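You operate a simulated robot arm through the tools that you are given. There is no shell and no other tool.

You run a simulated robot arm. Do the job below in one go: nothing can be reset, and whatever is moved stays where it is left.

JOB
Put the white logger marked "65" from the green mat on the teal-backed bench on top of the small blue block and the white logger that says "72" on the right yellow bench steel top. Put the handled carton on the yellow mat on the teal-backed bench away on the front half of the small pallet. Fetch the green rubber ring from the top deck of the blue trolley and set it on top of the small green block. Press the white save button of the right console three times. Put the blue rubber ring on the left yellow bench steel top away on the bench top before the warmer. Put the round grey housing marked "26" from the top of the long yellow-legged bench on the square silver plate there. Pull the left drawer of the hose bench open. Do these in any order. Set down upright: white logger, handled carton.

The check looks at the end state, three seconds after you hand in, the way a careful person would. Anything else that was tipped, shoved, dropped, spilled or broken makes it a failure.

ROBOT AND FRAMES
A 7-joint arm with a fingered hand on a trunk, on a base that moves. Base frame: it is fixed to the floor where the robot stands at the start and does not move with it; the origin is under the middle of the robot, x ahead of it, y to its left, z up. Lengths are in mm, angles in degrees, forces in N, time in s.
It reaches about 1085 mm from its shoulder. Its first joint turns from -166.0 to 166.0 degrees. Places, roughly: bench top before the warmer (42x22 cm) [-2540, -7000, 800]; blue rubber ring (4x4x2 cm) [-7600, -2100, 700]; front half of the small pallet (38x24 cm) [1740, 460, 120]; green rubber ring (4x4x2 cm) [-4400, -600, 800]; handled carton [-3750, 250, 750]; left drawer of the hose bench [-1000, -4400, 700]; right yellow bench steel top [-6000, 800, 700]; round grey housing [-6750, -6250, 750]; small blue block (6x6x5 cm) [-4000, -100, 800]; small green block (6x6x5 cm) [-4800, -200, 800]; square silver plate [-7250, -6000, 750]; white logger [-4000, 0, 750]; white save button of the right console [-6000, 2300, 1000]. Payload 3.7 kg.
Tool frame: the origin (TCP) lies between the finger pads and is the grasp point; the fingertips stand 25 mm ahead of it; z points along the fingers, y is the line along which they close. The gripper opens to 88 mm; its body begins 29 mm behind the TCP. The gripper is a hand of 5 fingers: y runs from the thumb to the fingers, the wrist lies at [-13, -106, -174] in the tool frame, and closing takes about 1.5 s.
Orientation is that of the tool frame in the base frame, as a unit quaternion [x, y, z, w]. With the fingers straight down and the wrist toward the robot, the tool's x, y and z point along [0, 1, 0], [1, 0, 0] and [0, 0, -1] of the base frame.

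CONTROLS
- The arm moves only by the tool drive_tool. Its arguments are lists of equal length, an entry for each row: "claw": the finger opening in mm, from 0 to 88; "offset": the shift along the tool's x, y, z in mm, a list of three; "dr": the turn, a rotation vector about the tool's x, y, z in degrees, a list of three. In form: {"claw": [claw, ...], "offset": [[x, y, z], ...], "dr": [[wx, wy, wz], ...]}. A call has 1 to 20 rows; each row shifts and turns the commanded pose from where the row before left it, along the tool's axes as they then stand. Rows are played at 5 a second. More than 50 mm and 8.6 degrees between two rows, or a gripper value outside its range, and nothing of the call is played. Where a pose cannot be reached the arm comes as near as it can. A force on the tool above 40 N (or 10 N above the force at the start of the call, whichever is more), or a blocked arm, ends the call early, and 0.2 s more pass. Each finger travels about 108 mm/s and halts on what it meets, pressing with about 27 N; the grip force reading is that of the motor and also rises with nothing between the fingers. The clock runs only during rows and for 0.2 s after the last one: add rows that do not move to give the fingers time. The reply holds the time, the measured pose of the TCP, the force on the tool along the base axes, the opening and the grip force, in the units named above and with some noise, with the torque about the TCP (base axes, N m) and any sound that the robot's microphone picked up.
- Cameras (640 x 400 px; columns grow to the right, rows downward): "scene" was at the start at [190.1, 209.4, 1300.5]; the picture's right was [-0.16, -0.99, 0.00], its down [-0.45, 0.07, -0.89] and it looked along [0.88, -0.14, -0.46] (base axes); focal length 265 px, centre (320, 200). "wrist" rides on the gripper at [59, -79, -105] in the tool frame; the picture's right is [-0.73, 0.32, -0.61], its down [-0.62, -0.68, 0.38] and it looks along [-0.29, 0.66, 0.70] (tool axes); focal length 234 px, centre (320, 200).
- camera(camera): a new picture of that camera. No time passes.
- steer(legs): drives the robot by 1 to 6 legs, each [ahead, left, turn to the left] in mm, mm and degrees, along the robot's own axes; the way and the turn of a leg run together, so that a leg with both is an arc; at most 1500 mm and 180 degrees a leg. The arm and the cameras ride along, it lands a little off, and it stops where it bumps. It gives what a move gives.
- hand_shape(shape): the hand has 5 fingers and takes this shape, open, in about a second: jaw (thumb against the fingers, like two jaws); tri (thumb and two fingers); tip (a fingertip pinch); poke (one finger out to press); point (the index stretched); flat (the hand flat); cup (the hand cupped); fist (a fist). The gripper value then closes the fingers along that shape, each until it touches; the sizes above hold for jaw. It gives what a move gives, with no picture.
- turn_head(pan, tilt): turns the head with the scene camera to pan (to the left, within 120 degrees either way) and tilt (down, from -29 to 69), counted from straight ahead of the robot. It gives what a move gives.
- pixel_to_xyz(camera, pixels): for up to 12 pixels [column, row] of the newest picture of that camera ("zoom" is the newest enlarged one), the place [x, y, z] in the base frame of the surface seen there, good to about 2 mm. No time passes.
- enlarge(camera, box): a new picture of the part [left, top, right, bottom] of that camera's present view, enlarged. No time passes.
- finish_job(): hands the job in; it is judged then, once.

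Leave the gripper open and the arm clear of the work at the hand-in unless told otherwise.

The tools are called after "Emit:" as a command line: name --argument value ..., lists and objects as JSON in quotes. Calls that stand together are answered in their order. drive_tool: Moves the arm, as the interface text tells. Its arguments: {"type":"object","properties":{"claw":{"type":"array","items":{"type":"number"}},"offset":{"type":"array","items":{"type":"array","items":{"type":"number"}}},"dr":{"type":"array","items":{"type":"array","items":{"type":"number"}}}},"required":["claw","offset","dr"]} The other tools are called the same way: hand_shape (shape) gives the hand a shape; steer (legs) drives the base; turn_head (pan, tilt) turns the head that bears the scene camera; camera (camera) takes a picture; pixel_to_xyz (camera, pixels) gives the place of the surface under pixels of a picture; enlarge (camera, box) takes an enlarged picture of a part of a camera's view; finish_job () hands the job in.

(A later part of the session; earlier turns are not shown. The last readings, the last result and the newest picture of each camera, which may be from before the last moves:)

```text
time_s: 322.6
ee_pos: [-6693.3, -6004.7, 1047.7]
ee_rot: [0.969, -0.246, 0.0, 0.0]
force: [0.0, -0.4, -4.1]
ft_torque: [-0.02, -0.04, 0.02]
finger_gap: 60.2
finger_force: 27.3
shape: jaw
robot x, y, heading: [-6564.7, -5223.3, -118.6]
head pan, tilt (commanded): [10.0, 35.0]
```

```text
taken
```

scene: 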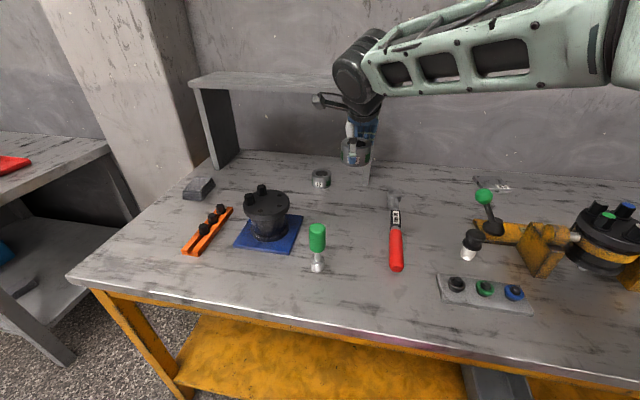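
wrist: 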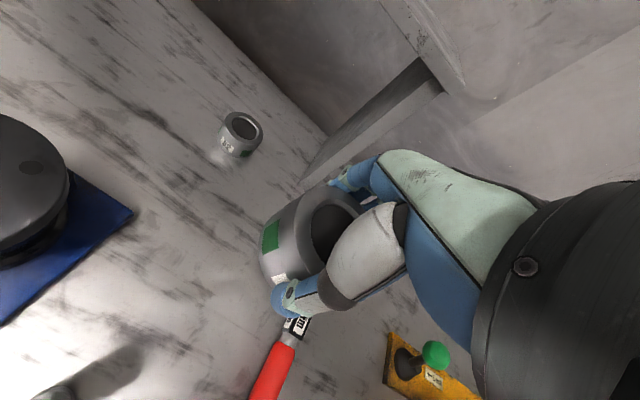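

The housing is held. Before moving to the plate, I check where the grey frame's right leg stands, and nudge the base right and ahead for a better reach.

Emit:
pixel_to_xyz --camera "scene" --pixels '[[372, 180], [380, 95], [385, 80], [240, 160], [484, 192], [575, 235], [620, 205], [500, 182], [600, 300]]'

Emit:
steer --legs '[[40, -150, 0]]'

Emit:
camera --camera "scene"

```text
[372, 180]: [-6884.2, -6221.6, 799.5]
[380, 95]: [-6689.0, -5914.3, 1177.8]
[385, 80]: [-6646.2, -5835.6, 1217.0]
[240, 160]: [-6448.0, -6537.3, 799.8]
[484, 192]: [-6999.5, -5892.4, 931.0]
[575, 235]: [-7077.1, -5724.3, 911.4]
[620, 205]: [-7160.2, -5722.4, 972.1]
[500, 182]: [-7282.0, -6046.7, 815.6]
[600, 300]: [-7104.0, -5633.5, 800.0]
```

```text
time_s: 324.0
ee_pos: [-6846.2, -5967.0, 1047.6]
ee_rot: [0.969, -0.248, -0.001, 0.0]
force: [0.7, -0.3, -4.1]
ft_torque: [0.0, 0.0, 0.01]
finger_gap: 60.1
finger_force: 26.7
shape: jaw
robot x, y, heading: [-6717.3, -5185.2, -118.7]
head pan, tilt (commanded): [10.0, 35.0]
```

```text
taken
```

scene: 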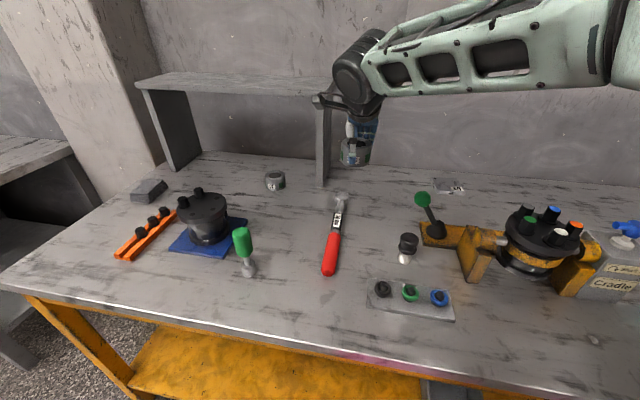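

Path is clear. I carry the housing over to above the plate at this height.

Emit:
drive_tool --claw '[35, 35, 35, 35, 35, 35, 35, 35, 35, 35]' --offset '[[-35.2, 30.8, 0], [-35.2, 30.8, 0], [-35.2, 30.8, 0], [-35.2, 30.8, 0], [-35.2, 30.8, 0], [-35.2, 30.8, 0], [-35.2, 30.8, 0], [-35.2, 30.8, 0], [-35.2, 30.8, 0], [0, 0, 0]]' --dr '[[0, 0, 0], [0, 0, 0], [0, 0, 0], [0, 0, 0], [0, 0, 0], [0, 0, 0], [0, 0, 0], [0, 0, 0], [0, 0, 0], [0, 0, 0]]'

Emit:
camera --camera "wrist"

Emit:
camera --camera "scene"

```text
time_s: 326.2
ee_pos: [-7258.8, -6057.2, 1047.4]
ee_rot: [0.969, -0.248, -0.001, -0.001]
force: [0.1, 0.1, -2.9]
ft_torque: [-0.03, -0.04, 0.0]
finger_gap: 60.0
finger_force: 26.7
shape: jaw
robot x, y, heading: [-6713.6, -5191.0, -118.8]
head pan, tilt (commanded): [10.0, 35.0]
```

```text
taken
```

wrist: 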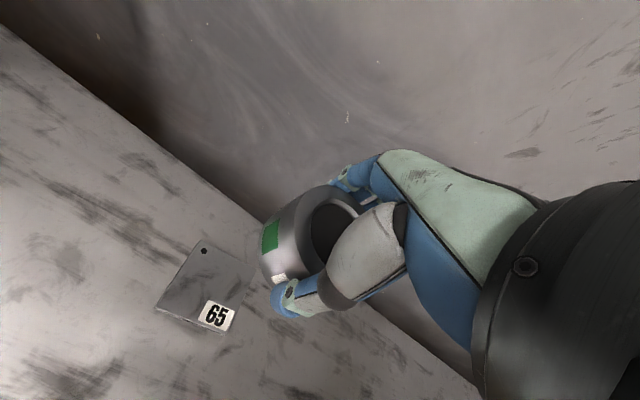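

```text
taken
```

scene: 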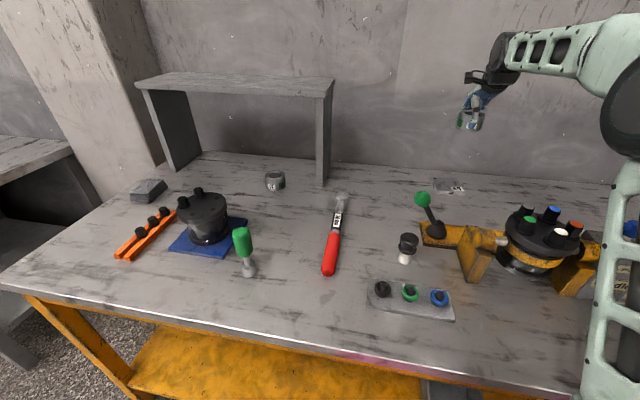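

The plate centre at (211,285) matches the axis (215,285). I descend to ~25 mm above the plate.

Emit:
drive_tool --claw '[35, 35, 35, 35, 35, 35]' --offset '[[0, 0, 40], [0, 0, 40], [0, 0, 40], [0, 0, 30], [0, 0, 20], [0, 0, 0]]' --dr '[[0, 0, 0], [0, 0, 0], [0, 0, 0], [0, 0, 0], [0, 0, 0], [0, 0, 0]]'

Emit:
camera --camera "wrist"

Emit:
enlarge --camera "scene" --box '[390, 90, 540, 220]'

```text
time_s: 327.6
ee_pos: [-7256.4, -6056.7, 877.9]
ee_rot: [0.969, -0.249, 0.0, 0.0]
force: [0.6, 0.5, -3.7]
ft_torque: [0.03, 0.01, 0.02]
finger_gap: 60.2
finger_force: 27.1
shape: jaw
robot x, y, heading: [-6718.6, -5192.7, -118.8]
head pan, tilt (commanded): [10.0, 35.0]
```

```text
taken
```

wrist: 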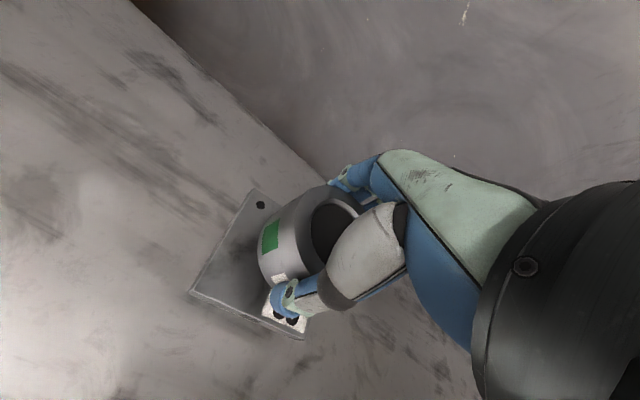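

```text
3.08 times, centred on (465, 155) of scene
```

zoom: 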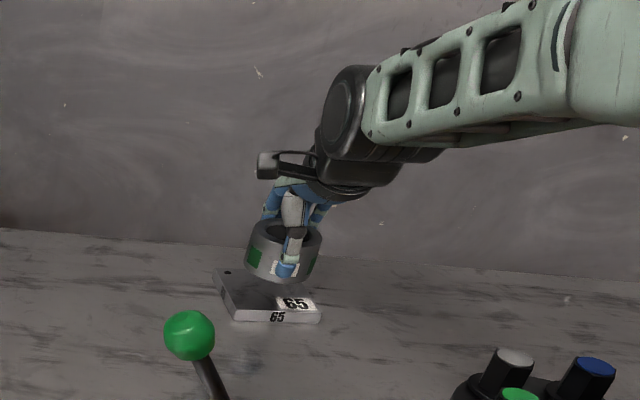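

Emit:
pixel_to_xyz --camera "zoom" --pixels '[[250, 245], [318, 245], [262, 262], [300, 275], [255, 265], [312, 262], [217, 272], [320, 310], [235, 318]]'

Emit:
enlarge --camera "wrist" --box '[180, 160, 380, 350]'

```text
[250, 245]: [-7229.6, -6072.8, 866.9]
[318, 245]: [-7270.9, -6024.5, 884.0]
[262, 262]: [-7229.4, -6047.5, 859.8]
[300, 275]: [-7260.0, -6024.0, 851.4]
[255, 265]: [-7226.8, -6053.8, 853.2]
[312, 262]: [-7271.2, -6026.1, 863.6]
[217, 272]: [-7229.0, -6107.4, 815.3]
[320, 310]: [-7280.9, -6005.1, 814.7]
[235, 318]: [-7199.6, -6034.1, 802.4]
```

```text
2.11 times, centred on (280, 255) of wrist
```

zoom: 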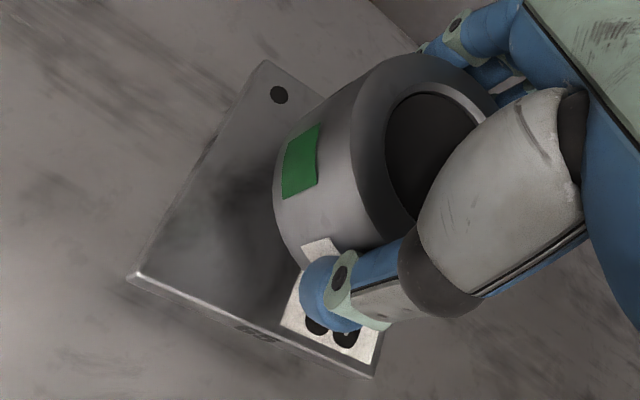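

Housing centre is over the plate centre. I lower to contact.

Emit:
drive_tool --claw '[35, 35, 35, 35, 35, 35]' --offset '[[0, 0, 12], [0, 0, 7], [0, 0, 3], [0, 0, 1.5], [0, 0, 1], [0, 0, 0]]' --dr '[[0, 0, 0], [0, 0, 0], [0, 0, 0], [0, 0, 0], [0, 0, 0], [0, 0, 0]]'

```text
time_s: 329.0
ee_pos: [-7257.4, -6057.5, 853.8]
ee_rot: [0.969, -0.247, -0.001, 0.001]
force: [-0.1, 0.5, -3.4]
ft_torque: [0.06, -0.03, 0.02]
finger_gap: 60.2
finger_force: 27.0
shape: jaw
robot x, y, heading: [-6716.7, -5184.2, -119.0]
head pan, tilt (commanded): [10.0, 35.0]
```

Emit:
drive_tool --claw '[35, 35, 35, 35]' --offset '[[0, 0, 1], [0, 0, 1], [0, 0, 0.7], [0, 0, 0]]' --dr '[[0, 0, 0], [0, 0, 0], [0, 0, 0], [0, 0, 0]]'

```text
time_s: 330.0
ee_pos: [-7257.7, -6058.6, 851.4]
ee_rot: [0.969, -0.247, -0.001, 0.001]
force: [1.5, 1.8, 3.8]
ft_torque: [0.05, -0.03, -0.03]
finger_gap: 59.8
finger_force: 27.1
shape: jaw
robot x, y, heading: [-6719.3, -5187.6, -118.8]
head pan, tilt (commanded): [10.0, 35.0]
```

Contact. I open and lift straight up.

Emit:
drive_tool --claw '[62, 68, 75, 82, 88, 88, 88, 88, 88, 88, 88, 88, 88, 88]' --offset '[[0, 0, 0], [0, 0, 0], [0, 0, 0], [0, 0, 0], [0, 0, 0], [0, 0, 0], [0, 0, 0], [0, 0, -10], [0, 0, -20], [0, 0, -30], [0, 0, -40], [0, 0, -45], [0, 0, -45], [0, 0, -40]]' --dr '[[0, 0, 0], [0, 0, 0], [0, 0, 0], [0, 0, 0], [0, 0, 0], [0, 0, 0], [0, 0, 0], [0, 0, 0], [0, 0, 0], [0, 0, 0], [0, 0, 0], [0, 0, 0], [0, 0, 0], [0, 0, 0]]'

Emit:
camera --camera "wrist"

Emit:
enlarge --camera "scene" --box '[390, 120, 540, 220]'

```text
time_s: 333.0
ee_pos: [-7257.4, -6059.9, 1080.2]
ee_rot: [0.969, -0.248, 0.0, -0.001]
force: [0.4, 0.0, 0.1]
ft_torque: [0.0, 0.01, 0.03]
finger_gap: 87.7
finger_force: 0.1
shape: jaw
robot x, y, heading: [-6714.0, -5188.0, -118.6]
head pan, tilt (commanded): [10.0, 35.0]
```

```text
taken
```

wrist: 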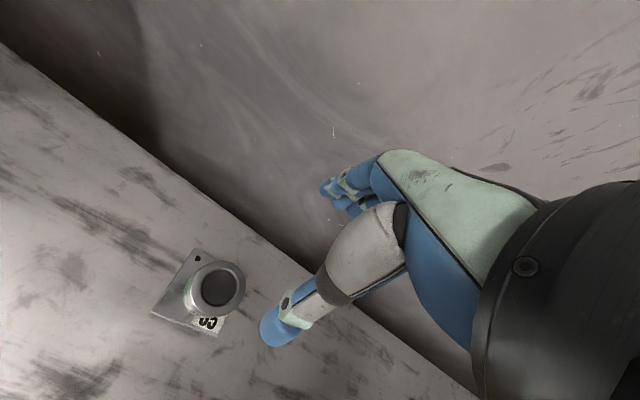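

```text
4.00 times, centred on (465, 170) of scene
```

zoom: 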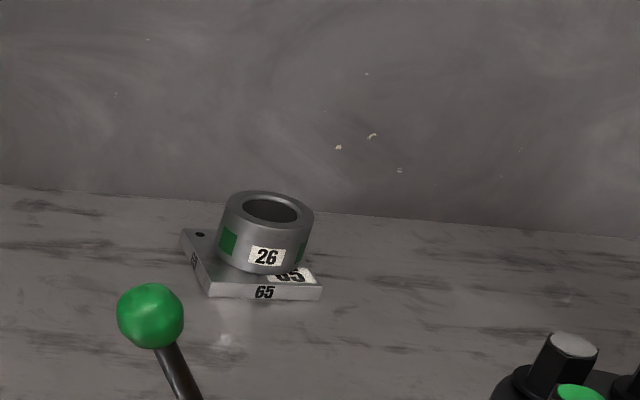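

Housing 26 is on the plate. I retract, then drive across the open floor to the hose bench.

Emit:
drive_tool --claw '[88, 88, 88, 88, 88, 88, 88, 88, 88, 88, 88, 88]' --offset '[[26, -36.5, 0], [26, -36.5, 0], [26, -36.5, 0], [26, -36.5, 0], [26, -36.5, 0], [26, -36.5, 0], [26, -36.5, 0], [26, -36.5, 0], [26, -36.5, 0], [26, -36.5, 0], [26, -36.5, 0], [26, -36.5, 0]]' --dr '[[0, 0, 0], [0, 0, 0], [0, 0, 0], [0, 0, 0], [0, 0, 0], [0, 0, 0], [0, 0, 0], [0, 0, 0], [0, 0, 0], [0, 0, 0], [0, 0, 0], [0, 0, 0]]'

Emit:
steer --legs '[[-500, 0, 0], [0, 0, 96], [1500, 0, 0], [150, 0, 0], [0, 0, 36]]'

Emit:
turn_head --pan 0 --tilt 12

Emit:
camera --camera "scene"

```text
time_s: 335.6
ee_pos: [-6772.3, -5822.2, 1078.2]
ee_rot: [0.969, -0.248, 0.0, 0.0]
force: [0.1, -0.4, 0.2]
ft_torque: [0.03, -0.01, 0.0]
finger_gap: 87.9
finger_force: 0.0
shape: jaw
robot x, y, heading: [-6716.7, -5186.8, -118.7]
head pan, tilt (commanded): [10.0, 35.0]
```

```text
time_s: 352.3
ee_pos: [-4425.4, -5090.1, 1079.7]
ee_rot: [0.639, 0.769, -0.001, 0.0]
force: [0.5, 0.6, -0.5]
ft_torque: [0.0, -0.01, 0.04]
finger_gap: 87.7
finger_force: 0.0
shape: jaw
robot x, y, heading: [-4954.1, -5452.8, 10.6]
head pan, tilt (commanded): [10.0, 35.0]
```

```text
time_s: 353.2
ee_pos: [-4425.1, -5089.7, 1080.1]
ee_rot: [0.639, 0.769, 0.001, -0.001]
force: [0.0, 0.9, -0.6]
ft_torque: [0.01, 0.01, -0.01]
finger_gap: 87.8
finger_force: 0.1
shape: jaw
robot x, y, heading: [-4950.7, -5449.5, 10.4]
head pan, tilt (commanded): [0.0, 12.0]
```

```text
taken
```

scene: 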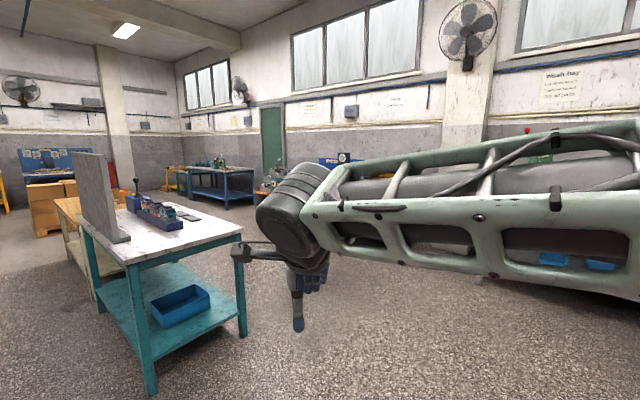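

Emit:
steer --legs '[[1500, 0, 0], [700, 0, 0], [0, 0, -40]]'

Emit:
turn_head --pan 20 --tilt 18

Emit:
camera --camera "scene"

```text
time_s: 366.0
ee_pos: [-2145.6, -5138.3, 1080.1]
ee_rot: [0.871, 0.492, 0.0, 0.0]
force: [-0.1, 0.5, -0.2]
ft_torque: [-0.01, -0.01, 0.01]
finger_gap: 87.6
finger_force: 0.1
shape: jaw
robot x, y, heading: [-2776.2, -5054.3, -31.1]
head pan, tilt (commanded): [0.0, 12.0]
```

```text
time_s: 366.8
ee_pos: [-2145.3, -5138.9, 1079.8]
ee_rot: [0.871, 0.491, 0.001, 0.0]
force: [-0.3, -0.1, 0.5]
ft_torque: [0.02, 0.0, 0.01]
finger_gap: 87.7
finger_force: 0.0
shape: jaw
robot x, y, heading: [-2775.9, -5055.1, -31.3]
head pan, tilt (commanded): [20.0, 18.0]
```

```text
taken
```

scene: 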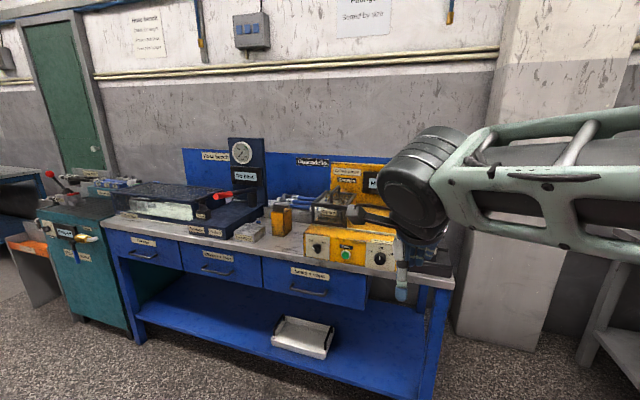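

The hose bench has three drawers; the left one is at (145,250). I zoom and measure its handle.

Emit:
enlarge --camera "scene" --box '[80, 210, 380, 330]'

Emit:
enlarge --camera "scene" --box '[100, 225, 200, 290]'

Emit:
pixel_to_xyz --camera "zoom" --pixels '[[180, 182], [280, 200], [370, 215], [60, 60], [510, 150], [500, 270], [280, 150], [130, 300], [275, 213], [190, 170]]'

```text
2.13 times, centred on (230, 270) of scene
```

zoom: 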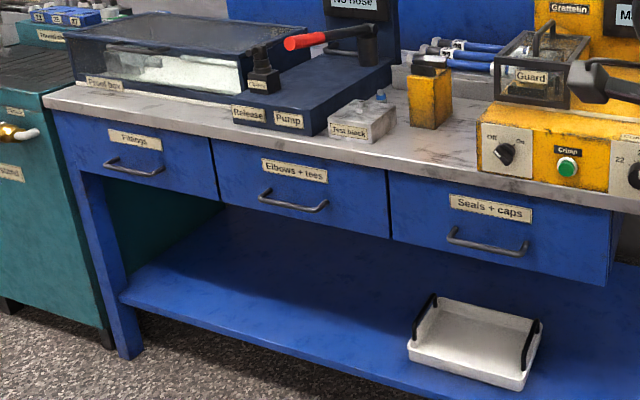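

```text
6.15 times, centred on (150, 258) of scene
```

zoom: 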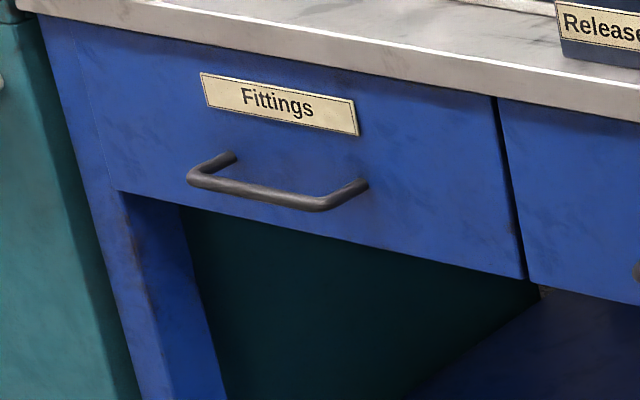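

```text
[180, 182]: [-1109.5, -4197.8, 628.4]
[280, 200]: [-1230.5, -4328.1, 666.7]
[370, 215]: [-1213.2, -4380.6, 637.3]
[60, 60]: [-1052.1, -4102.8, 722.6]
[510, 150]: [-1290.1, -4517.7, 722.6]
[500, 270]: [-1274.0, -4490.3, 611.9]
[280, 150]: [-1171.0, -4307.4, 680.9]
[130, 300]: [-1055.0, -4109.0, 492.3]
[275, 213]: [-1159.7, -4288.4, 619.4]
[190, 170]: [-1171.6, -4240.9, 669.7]
```

Left drawer "Fittings": handle bar at ≈(-1228,-4325,667), face ~40 mm behind it. I slide left in front of it, keeping ~0.9 m distance.

Emit:
steer --legs '[[0, 1306, 1.2]]'

Emit:
turn_head --pan 0 --tilt 30

Emit:
camera --camera "scene"

```text
time_s: 373.5
ee_pos: [-1474.0, -3972.3, 1080.5]
ee_rot: [0.863, 0.504, -0.001, 0.001]
force: [0.4, -0.4, 0.0]
ft_torque: [0.01, 0.02, -0.01]
finger_gap: 88.1
finger_force: 0.1
shape: jaw
robot x, y, heading: [-2105.9, -3909.8, -29.3]
head pan, tilt (commanded): [20.0, 18.0]
```

```text
time_s: 374.3
ee_pos: [-1474.2, -3972.5, 1081.0]
ee_rot: [0.863, 0.505, 0.0, 0.002]
force: [0.2, -0.3, -0.4]
ft_torque: [-0.05, 0.0, -0.02]
finger_gap: 87.3
finger_force: 0.1
shape: jaw
robot x, y, heading: [-2104.7, -3905.4, -29.3]
head pan, tilt (commanded): [0.0, 30.0]
```

```text
taken
```

scene: 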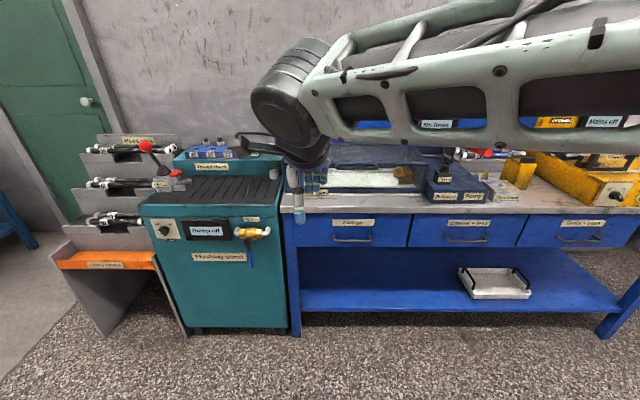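

Emit:
enlarge --camera "scene" --box '[285, 190, 425, 270]'

Emit:
pixel_to_xyz --camera "zoom" --pixels '[[218, 218], [300, 230], [390, 222], [300, 205], [300, 226], [300, 140], [150, 100], [300, 95], [300, 118], [60, 160], [550, 180], [300, 265]]'

```text
4.57 times, centred on (355, 230) of scene
```

zoom: 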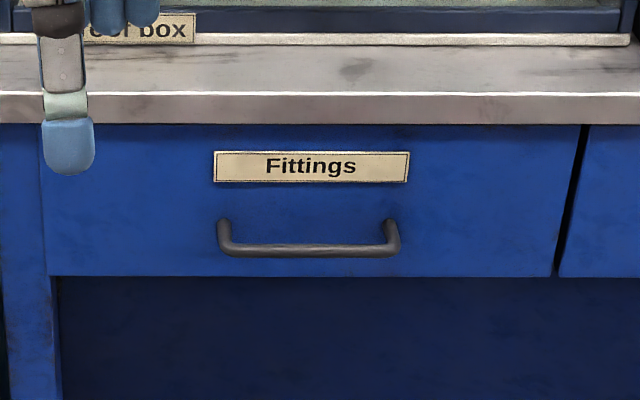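

```text
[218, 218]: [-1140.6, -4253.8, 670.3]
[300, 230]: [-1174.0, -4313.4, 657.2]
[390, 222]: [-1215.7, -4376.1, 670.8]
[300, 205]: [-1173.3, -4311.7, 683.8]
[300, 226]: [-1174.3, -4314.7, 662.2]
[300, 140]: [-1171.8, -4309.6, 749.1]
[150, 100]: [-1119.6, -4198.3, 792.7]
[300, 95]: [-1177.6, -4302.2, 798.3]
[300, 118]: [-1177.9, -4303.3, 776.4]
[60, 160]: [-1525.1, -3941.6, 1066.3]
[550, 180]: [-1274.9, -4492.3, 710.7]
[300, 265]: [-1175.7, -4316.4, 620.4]
```

Emit:
pixel_to_xyz --camera "zoom" --pixels '[[308, 247], [308, 251], [308, 255], [240, 248], [380, 250], [222, 235], [393, 235], [308, 260]]'

```text
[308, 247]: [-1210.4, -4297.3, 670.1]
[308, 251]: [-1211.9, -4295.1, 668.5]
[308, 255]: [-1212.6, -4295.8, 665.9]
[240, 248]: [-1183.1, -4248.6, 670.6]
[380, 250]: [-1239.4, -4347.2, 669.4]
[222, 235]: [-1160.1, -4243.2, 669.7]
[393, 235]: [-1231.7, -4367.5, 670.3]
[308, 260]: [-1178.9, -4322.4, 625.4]
```

Handle bar centre ≈ (-1208,-4298,668), 36 mm in front of the face, ~105 mm clear width. I pitch the hand up by 80° so the fingers point forward (palm down), staying high.

Emit:
drive_tool --claw '[88, 88, 88, 88, 88, 88, 88, 88, 88, 88, 88]' --offset '[[0, 0, 0], [0, 0, 0], [0, 0, 0], [0, 0, 0], [0, 0, 0], [0, 0, 0], [0, 0, 0], [0, 0, 0], [0, 0, 0], [0, 0, 0], [0, 0, 0]]' --dr '[[-8, 0, 0], [-8, 0, 0], [-8, 0, 0], [-8, 0, 0], [-8, 0, 0], [-8, 0, 0], [-8, 0, 0], [-8, 0, 0], [-8, 0, 0], [-8, 0, 0], [0, 0, 0]]'

Emit:
camera --camera "scene"

Emit:
camera --camera "wrist"

```text
time_s: 376.7
ee_pos: [-1473.0, -3973.6, 1078.8]
ee_rot: [0.661, 0.385, 0.324, 0.556]
force: [0.3, -0.7, 0.3]
ft_torque: [-0.05, 0.02, -0.01]
finger_gap: 88.0
finger_force: 0.0
shape: jaw
robot x, y, heading: [-2104.9, -3911.0, -29.4]
head pan, tilt (commanded): [0.0, 30.0]
```

```text
taken
```

scene: 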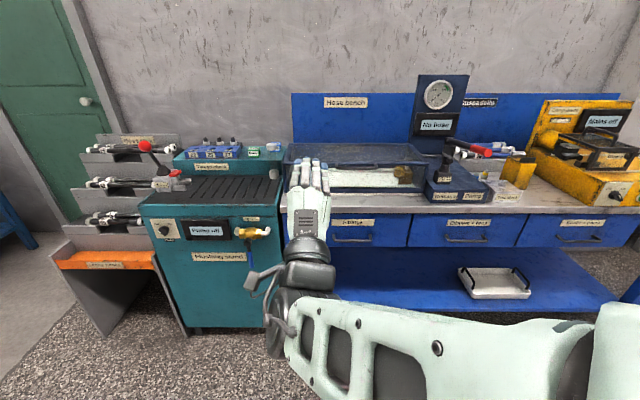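

```text
taken
```

wrist: 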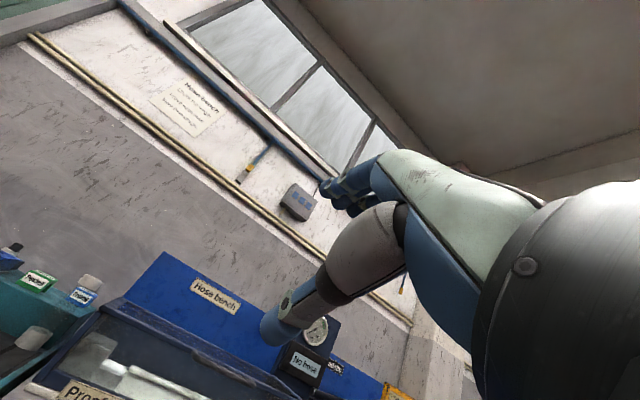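

The pitch worked. Now I bring the hand down to a pre-grasp pose 100 mm before the handle.

Emit:
drive_tool --claw '[88, 80, 70, 60, 60, 60, 60, 60, 60, 60, 60, 60, 60]' --offset '[[-10.9, -28.1, 28.9], [-10.9, -28.1, 28.9], [-10.9, -28.1, 28.9], [-10.9, -28.1, 28.9], [-10.9, -28.1, 28.9], [-10.9, -28.1, 28.9], [-10.9, -28.1, 28.9], [-10.9, -28.1, 28.9], [-10.9, -28.1, 28.9], [-10.9, -28.1, 28.9], [-10.9, -28.1, 28.9], [-10.9, -28.1, 28.9], [0, 0, 0]]' --dr '[[0, 0, 0], [0, 0, 0], [0, 0, 0], [0, 0, 0], [0, 0, 0], [0, 0, 0], [0, 0, 0], [0, 0, 0], [0, 0, 0], [0, 0, 0], [0, 0, 0], [0, 0, 0], [0, 0, 0]]'

Emit:
camera --camera "scene"

Emit:
camera --camera "wrist"

```text
time_s: 379.5
ee_pos: [-1281.7, -4097.6, 957.6]
ee_rot: [0.663, 0.387, 0.317, 0.557]
force: [-0.8, 0.1, 0.3]
ft_torque: [-0.01, 0.0, 0.02]
finger_gap: 60.4
finger_force: 0.1
shape: jaw
out of reach, approached as far as the arm can: row 5, 6, 7, 8, 9, 10, 11, 12
robot x, y, heading: [-2107.6, -3908.2, -29.3]
head pan, tilt (commanded): [0.0, 30.0]
```

```text
taken
```

scene: 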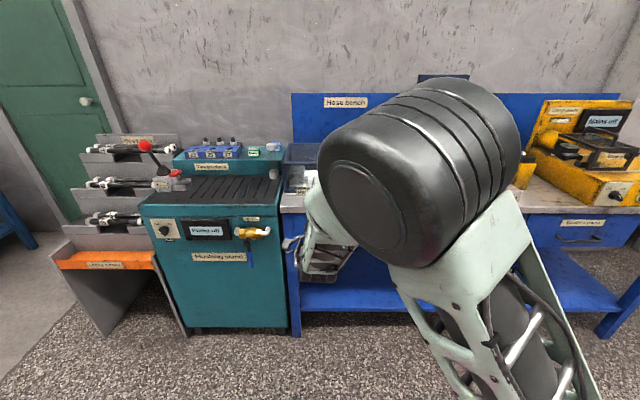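

```text
taken
```

wrist: 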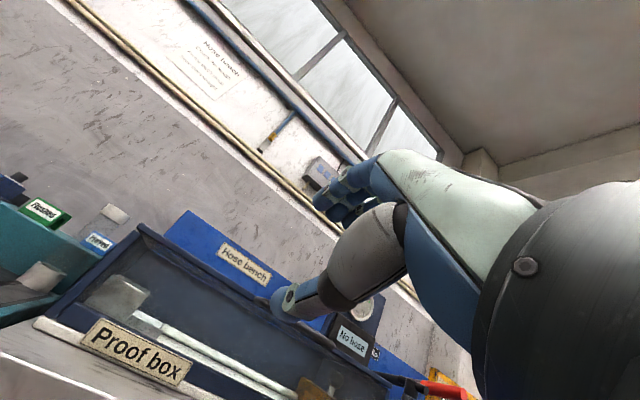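

Those poses were out of reach (wrist bent too far). I drive the commanded pose back the same way to the start of that move.

Emit:
drive_tool --claw '[60, 60, 60, 60, 60, 60, 60, 60, 60, 60, 60, 60, 60]' --offset '[[10.9, 28.1, -28.9], [10.9, 28.1, -28.9], [10.9, 28.1, -28.9], [10.9, 28.1, -28.9], [10.9, 28.1, -28.9], [10.9, 28.1, -28.9], [10.9, 28.1, -28.9], [10.9, 28.1, -28.9], [10.9, 28.1, -28.9], [10.9, 28.1, -28.9], [10.9, 28.1, -28.9], [10.9, 28.1, -28.9], [0, 0, 0]]' --dr '[[0, 0, 0], [0, 0, 0], [0, 0, 0], [0, 0, 0], [0, 0, 0], [0, 0, 0], [0, 0, 0], [0, 0, 0], [0, 0, 0], [0, 0, 0], [0, 0, 0], [0, 0, 0], [0, 0, 0]]'

Emit:
steer --legs '[[-130, 0, -0.6]]'

Emit:
camera --camera "scene"

```text
time_s: 382.3
ee_pos: [-1464.0, -3848.6, 1353.4]
ee_rot: [0.661, 0.386, 0.325, 0.556]
force: [-0.3, 0.3, -0.2]
ft_torque: [0.02, 0.03, 0.04]
finger_gap: 60.4
finger_force: 0.1
shape: jaw
robot x, y, heading: [-2107.0, -3909.2, -29.7]
head pan, tilt (commanded): [0.0, 30.0]
```

```text
time_s: 383.6
ee_pos: [-1576.7, -3791.2, 1354.2]
ee_rot: [0.664, 0.382, 0.321, 0.557]
force: [-0.6, -0.7, -1.5]
ft_torque: [0.0, -0.01, -0.01]
finger_gap: 60.2
finger_force: 0.0
shape: jaw
robot x, y, heading: [-2219.2, -3844.0, -30.1]
head pan, tilt (commanded): [0.0, 30.0]
```

```text
taken
```

scene: 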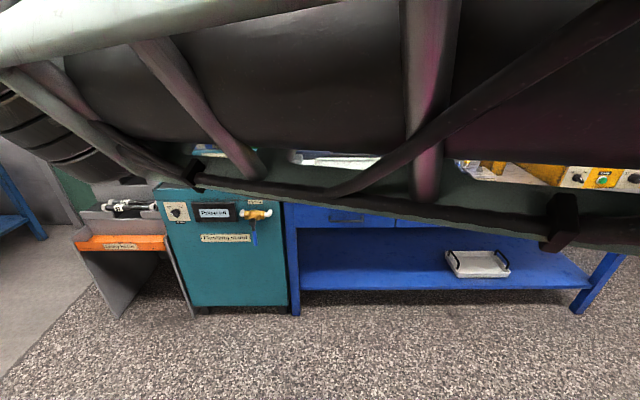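

I'm now higher and further back. I tilt the hand 15° down again and approach the pre-grasp pose before the handle.

Emit:
drive_tool --claw '[60, 60, 60, 60, 60, 60, 60, 60, 60, 60, 60, 60, 60, 60, 60, 60, 60, 60, 60, 60]' --offset '[[0, 0, 0], [0, 0, 0], [-12.96, -21.1, 39.4], [-12.96, -21.1, 39.4], [-12.96, -21.1, 39.4], [-12.96, -21.1, 39.4], [-12.96, -21.1, 39.4], [-12.96, -21.1, 39.4], [-12.96, -21.1, 39.4], [-12.96, -21.1, 39.4], [-12.96, -21.1, 39.4], [-12.96, -21.1, 39.4], [-12.96, -21.1, 39.4], [-12.96, -21.1, 39.4], [-12.96, -21.1, 39.4], [-12.96, -21.1, 39.4], [-12.96, -21.1, 39.4], [-12.96, -21.1, 39.4], [-12.96, -21.1, 39.4], [-12.96, -21.1, 39.4]]' --dr '[[7.5, 0, 0], [7.5, 0, 0], [0, 0, 0], [0, 0, 0], [0, 0, 0], [0, 0, 0], [0, 0, 0], [0, 0, 0], [0, 0, 0], [0, 0, 0], [0, 0, 0], [0, 0, 0], [0, 0, 0], [0, 0, 0], [0, 0, 0], [0, 0, 0], [0, 0, 0], [0, 0, 0], [0, 0, 0], [0, 0, 0]]'

Emit:
camera --camera "scene"

Emit:
camera --camera "wrist"

```text
time_s: 387.8
ee_pos: [-1276.9, -4238.1, 709.7]
ee_rot: [0.73, 0.422, 0.269, 0.465]
force: [-0.6, 0.3, 0.4]
ft_torque: [0.03, 0.0, 0.0]
finger_gap: 60.5
finger_force: 0.1
shape: jaw
robot x, y, heading: [-2218.5, -3844.7, -30.1]
head pan, tilt (commanded): [0.0, 30.0]
```

```text
taken
```

scene: 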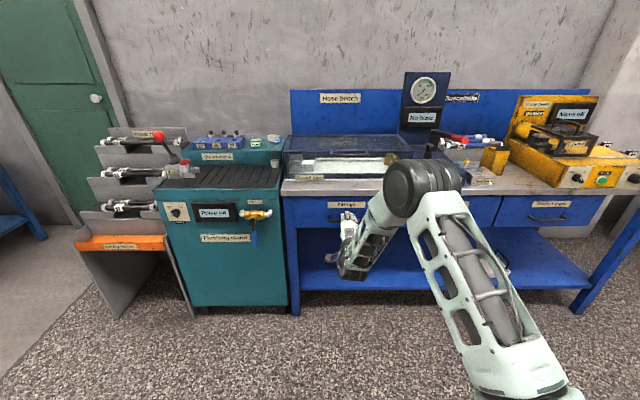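

```text
taken
```

wrist: 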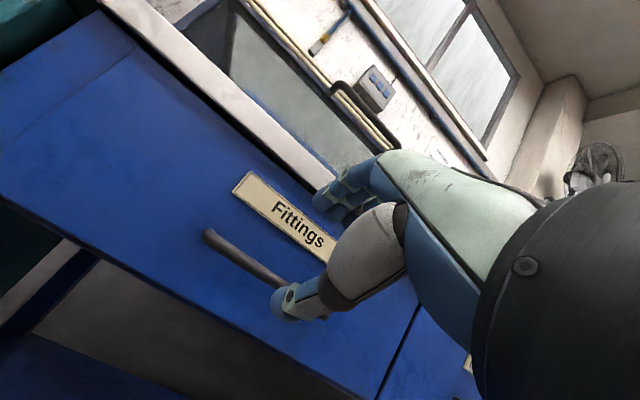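

Reached the pre-grasp. The bar lies between thumb and fingers in the wrist view; I verify its exact position.

Emit:
enlarge --camera "wrist" --box '[190, 200, 350, 340]'

Emit:
pixel_to_xyz --camera "zoom" --pixels '[[100, 125], [150, 165], [200, 200], [250, 235], [200, 195], [205, 210], [60, 95], [130, 120]]'

```text
2.86 times, centred on (270, 270) of wrist
```

zoom: 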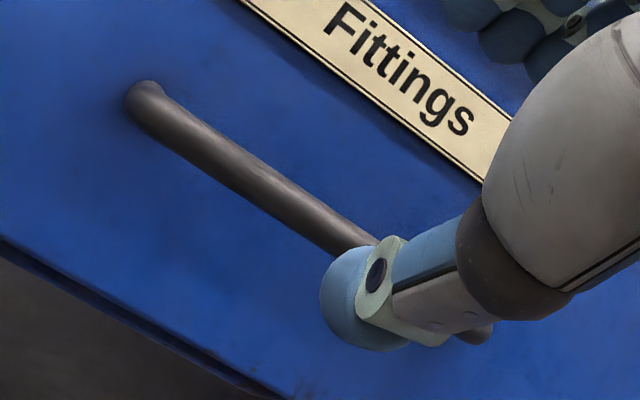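

```text
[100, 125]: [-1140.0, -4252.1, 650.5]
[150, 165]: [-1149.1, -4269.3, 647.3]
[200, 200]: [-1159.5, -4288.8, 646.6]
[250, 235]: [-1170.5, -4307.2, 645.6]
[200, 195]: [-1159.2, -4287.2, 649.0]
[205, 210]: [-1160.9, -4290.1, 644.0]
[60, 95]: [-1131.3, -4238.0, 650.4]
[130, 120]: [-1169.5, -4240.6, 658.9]
```

Emit:
pixel_to_xyz --camera "zoom" --pixels '[[160, 105], [200, 140], [250, 175], [300, 208], [340, 235], [255, 165], [245, 185], [485, 335]]'

```text
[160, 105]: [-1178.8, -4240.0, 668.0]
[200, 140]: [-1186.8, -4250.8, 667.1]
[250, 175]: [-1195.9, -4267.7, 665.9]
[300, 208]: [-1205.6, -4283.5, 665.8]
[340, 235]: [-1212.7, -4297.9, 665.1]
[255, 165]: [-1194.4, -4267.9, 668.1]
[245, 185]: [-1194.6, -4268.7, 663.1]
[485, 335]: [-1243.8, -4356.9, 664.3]
```

The bar is at z≈666, as planned. I advance 88 mm along the fingers with the hand 60 mm open.

Emit:
drive_tool --claw '[55, 50, 50, 50, 50]' --offset '[[0, 0, 25], [0, 0, 25], [0, -1, 20], [0, 0, 16], [0, 0, 0]]' --dr '[[0, 0, 0], [0, 0, 0], [0, 0, 0], [0, 0, 0], [0, 0, 0]]'

Emit:
camera --camera "wrist"

Emit:
enlarge --camera "scene" --box '[290, 180, 430, 290]'

```text
time_s: 389.0
ee_pos: [-1207.7, -4272.9, 671.2]
ee_rot: [0.73, 0.421, 0.268, 0.466]
force: [-1.0, -0.1, -0.6]
ft_torque: [0.03, -0.03, 0.03]
finger_gap: 50.4
finger_force: 0.0
shape: jaw
robot x, y, heading: [-2221.9, -3844.9, -30.2]
head pan, tilt (commanded): [0.0, 30.0]
```

```text
taken
```

wrist: 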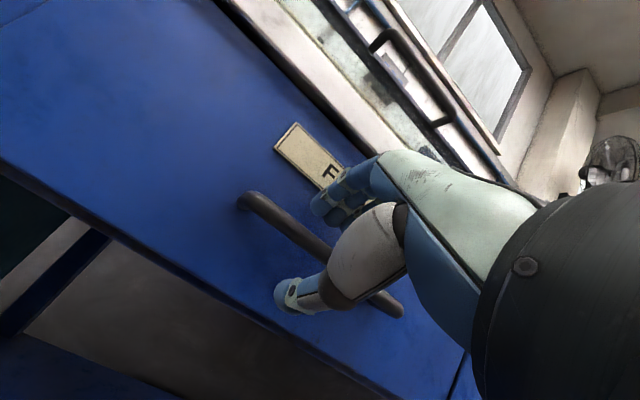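

```text
3.64 times, centred on (360, 235) of scene
```

zoom: 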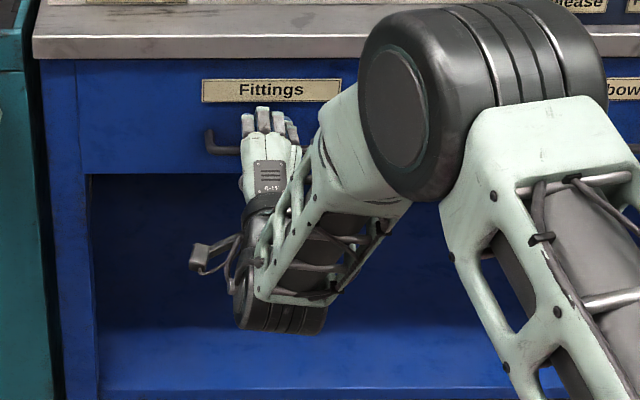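

The bar runs between thumb and fingers. I close on it.

Emit:
drive_tool --claw '[40, 30, 20, 10, 0, 0, 0, 0, 0]' --offset '[[0, 0, 0], [0, 0, 0], [0, 0, 0], [0, 0, 0], [0, 0, 0], [0, 0, 0], [0, 0, 0], [0, 0, 0], [0, 0, 0]]' --dr '[[0, 0, 0], [0, 0, 0], [0, 0, 0], [0, 0, 0], [0, 0, 0], [0, 0, 0], [0, 0, 0], [0, 0, 0], [0, 0, 0]]'

Emit:
camera --camera "wrist"

```text
time_s: 391.0
ee_pos: [-1209.4, -4273.9, 672.3]
ee_rot: [0.73, 0.422, 0.269, 0.465]
force: [-0.4, -0.9, -2.0]
ft_torque: [-0.22, 0.1, -0.09]
finger_gap: 4.5
finger_force: 27.2
shape: jaw
robot x, y, heading: [-2221.5, -3844.3, -30.0]
head pan, tilt (commanded): [0.0, 30.0]
```

```text
taken
```

wrist: 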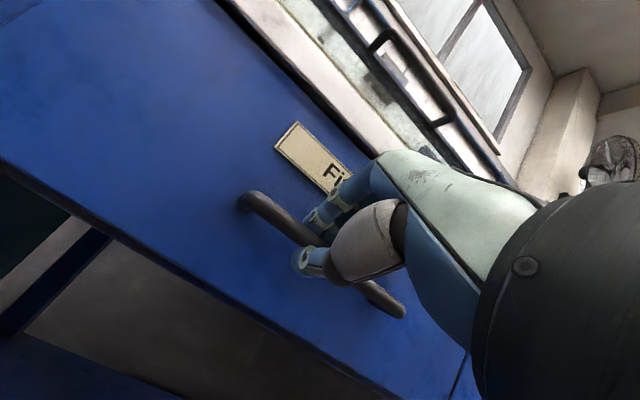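

Gripped. I pull straight back 40 mm first.

Emit:
drive_tool --claw '[0, 0, 0, 0, 0]' --offset '[[0, -4.2, -9.1], [0, -4.2, -9.1], [0, -4.2, -9.1], [0, -4.2, -9.1], [0, 0, 0]]' --dr '[[0, 0, 0], [0, 0, 0], [0, 0, 0], [0, 0, 0], [0, 0, 0]]'

Emit:
camera --camera "wrist"

Emit:
enlarge --camera "scene" --box '[290, 180, 430, 290]'

```text
time_s: 392.2
ee_pos: [-1243.1, -4253.4, 671.7]
ee_rot: [0.731, 0.42, 0.268, 0.466]
force: [0.1, -1.4, -0.1]
ft_torque: [-0.19, 0.08, -0.1]
finger_gap: 4.7
finger_force: 27.3
shape: jaw
robot x, y, heading: [-2222.2, -3845.9, -29.8]
head pan, tilt (commanded): [0.0, 30.0]
```

```text
taken
```

wrist: 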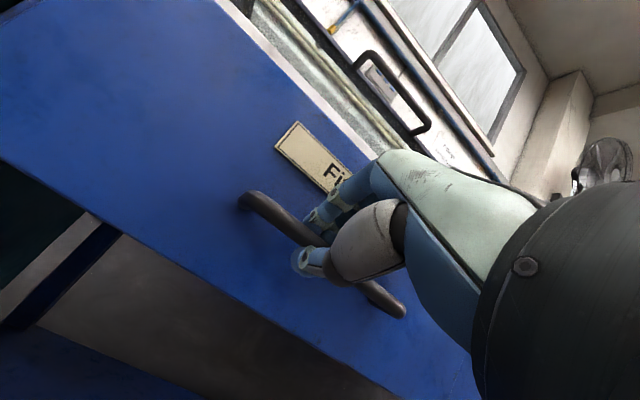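

```text
3.64 times, centred on (360, 235) of scene
```

zoom: 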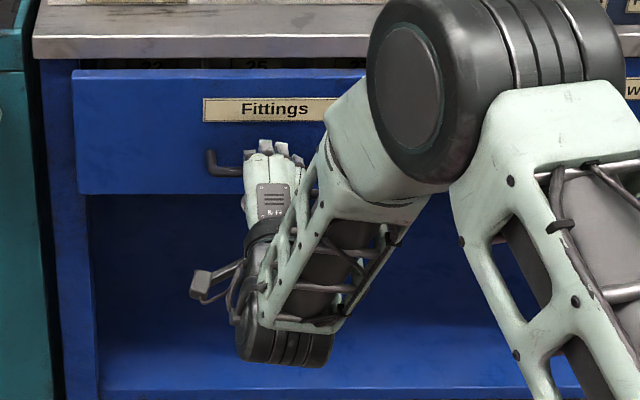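

The drawer moves. I pull a further 200 mm.

Emit:
drive_tool --claw '[0, 0, 0, 0, 0, 0, 0, 0, 0, 0, 0]' --offset '[[0, -8.4, -18.1], [0, -8.4, -18.1], [0, -8.4, -18.1], [0, -8.4, -18.1], [0, -8.4, -18.1], [0, -8.4, -18.1], [0, -8.4, -18.1], [0, -8.4, -18.1], [0, -8.4, -18.1], [0, -8.4, -18.1], [0, 0, 0]]' --dr '[[0, 0, 0], [0, 0, 0], [0, 0, 0], [0, 0, 0], [0, 0, 0], [0, 0, 0], [0, 0, 0], [0, 0, 0], [0, 0, 0], [0, 0, 0], [0, 0, 0]]'

Emit:
camera --camera "scene"

Emit:
camera --camera "wrist"

```text
time_s: 394.6
ee_pos: [-1415.9, -4155.6, 672.1]
ee_rot: [0.731, 0.421, 0.268, 0.465]
force: [-1.9, -3.4, -8.5]
ft_torque: [-0.05, 0.19, -0.06]
finger_gap: 4.6
finger_force: 26.8
shape: jaw
robot x, y, heading: [-2221.7, -3844.9, -30.0]
head pan, tilt (commanded): [0.0, 30.0]
```

```text
taken
```

scene: 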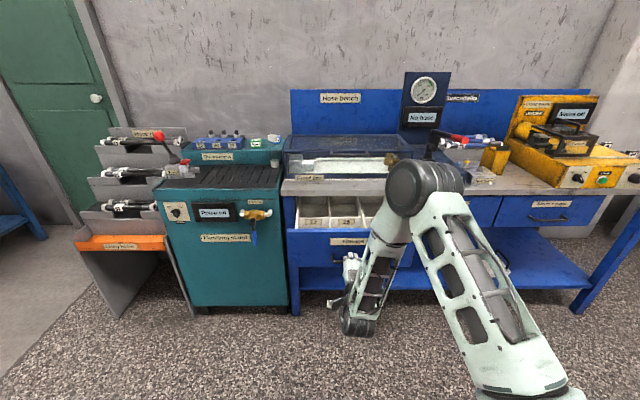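

```text
taken
```

wrist: 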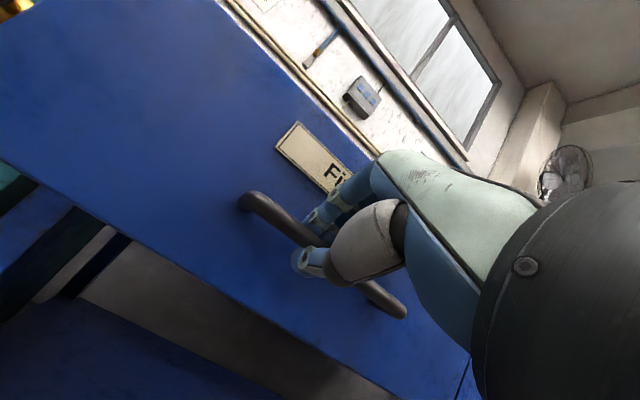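

Open by ~240 mm with compartments visible. I pull a bit more, gently, to see whether it reaches its stop.

Emit:
drive_tool --claw '[0, 0, 0, 0, 0, 0]' --offset '[[0, -6.3, -13.6], [0, -6.3, -13.6], [0, -6.3, -13.6], [0, -6.3, -13.6], [0, 0, 0], [0, 0, 0]]' --dr '[[0, 0, 0], [0, 0, 0], [0, 0, 0], [0, 0, 0], [0, 0, 0], [0, 0, 0]]'

Emit:
camera --camera "scene"

```text
time_s: 395.1
ee_pos: [-1428.4, -4148.6, 671.4]
ee_rot: [0.731, 0.419, 0.267, 0.467]
force: [25.1, -10.1, -13.5]
ft_torque: [-0.04, 0.08, 0.16]
finger_gap: 2.8
finger_force: 27.0
shape: jaw
robot x, y, heading: [-2218.5, -3843.9, -30.4]
head pan, tilt (commanded): [0.0, 30.0]
stopped in row 2: the force on the tool passed its limit at 43 N (the readings are from after the stop); the commanded pose is now the measured one
```

```text
taken
```

scene: 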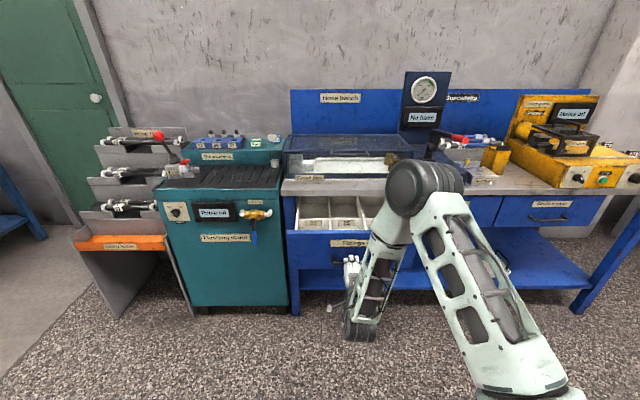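

The drawer reached its stop (~255 mm open). I ease off 3 mm, open the hand and withdraw along the finger direction.

Emit:
drive_tool --claw '[0, 15, 30, 45, 52, 52, 52, 52, 52, 52, 52]' --offset '[[0, 1.3, 2.7], [0, 0, 0], [0, 0, 0], [0, 0, 0], [0, 0, 0], [0, 0, 0], [0, 0, -15], [0, 0, -25], [0, 0, -30], [0, 0, -30], [0, 0, 0]]' --dr '[[0, 0, 0], [0, 0, 0], [0, 0, 0], [0, 0, 0], [0, 0, 0], [0, 0, 0], [0, 0, 0], [0, 0, 0], [0, 0, 0], [0, 0, 0], [0, 0, 0]]'

Emit:
camera --camera "wrist"

Emit:
enlarge --camera "scene" --box '[260, 160, 460, 350]'

```text
time_s: 397.5
ee_pos: [-1502.4, -4105.4, 720.8]
ee_rot: [0.732, 0.42, 0.266, 0.466]
force: [0.3, 0.0, -0.4]
ft_torque: [0.03, -0.01, 0.01]
finger_gap: 51.6
finger_force: 0.1
shape: jaw
out of reach, approached as far as the arm can: row 10
robot x, y, heading: [-2221.5, -3844.4, -30.0]
head pan, tilt (commanded): [0.0, 30.0]
```

```text
taken
```

wrist: 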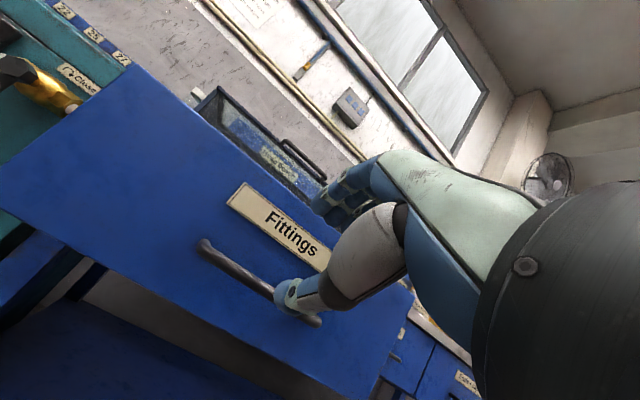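

```text
2.11 times, centred on (360, 255) of scene
```

zoom: 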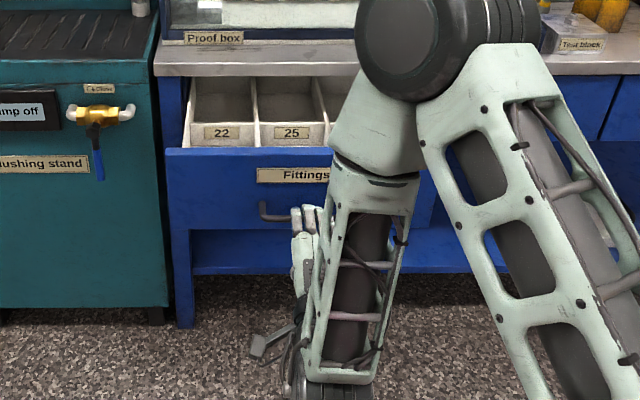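

The drawer stays open and the fingers are clear. I back the base off 350 mm before re-posing the arm.

Emit:
steer --legs '[[-350, 0, 0]]'

Emit:
drive_tool --claw '[60, 70, 80, 88, 88, 88, 88, 88, 88, 88, 88, 88]' --offset '[[0, 36, -17], [0, 36, -17], [0, 36, -17], [0, 36, -17], [0, 36, -17], [0, 36, -17], [0, 36, -17], [0, 36, -17], [0, 36, -17], [0, 0, 0], [0, 0, 0], [0, 0, 0]]' --dr '[[0, 0, 0], [0, 0, 0], [0, 0, 0], [0, 0, 0], [0, 0, 0], [0, 0, 0], [0, 0, 0], [0, 0, 0], [0, 0, 0], [0, 0, 0], [0, 0, 0], [0, 0, 0]]'

Emit:
camera --camera "scene"

```text
time_s: 399.5
ee_pos: [-1750.9, -3965.0, 722.6]
ee_rot: [0.732, 0.42, 0.267, 0.466]
force: [-0.3, -0.7, -0.6]
ft_torque: [0.01, 0.02, -0.01]
finger_gap: 51.9
finger_force: 0.1
shape: jaw
robot x, y, heading: [-2468.3, -3702.5, -30.2]
head pan, tilt (commanded): [0.0, 30.0]
stopped in leg 1: the robot was blocked; the commanded pose is now the measured one
```

```text
time_s: 402.1
ee_pos: [-1753.7, -3964.4, 1080.9]
ee_rot: [0.732, 0.42, 0.267, 0.466]
force: [-0.1, 0.3, -0.3]
ft_torque: [-0.02, 0.02, 0.0]
finger_gap: 87.6
finger_force: 0.0
shape: jaw
robot x, y, heading: [-2475.9, -3703.9, -30.3]
head pan, tilt (commanded): [0.0, 30.0]
```

```text
taken
```

scene: 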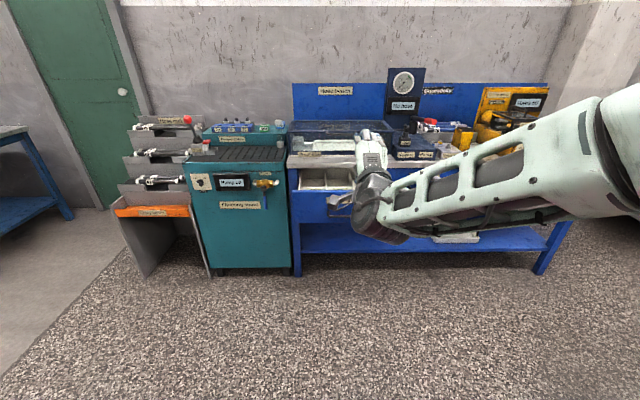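

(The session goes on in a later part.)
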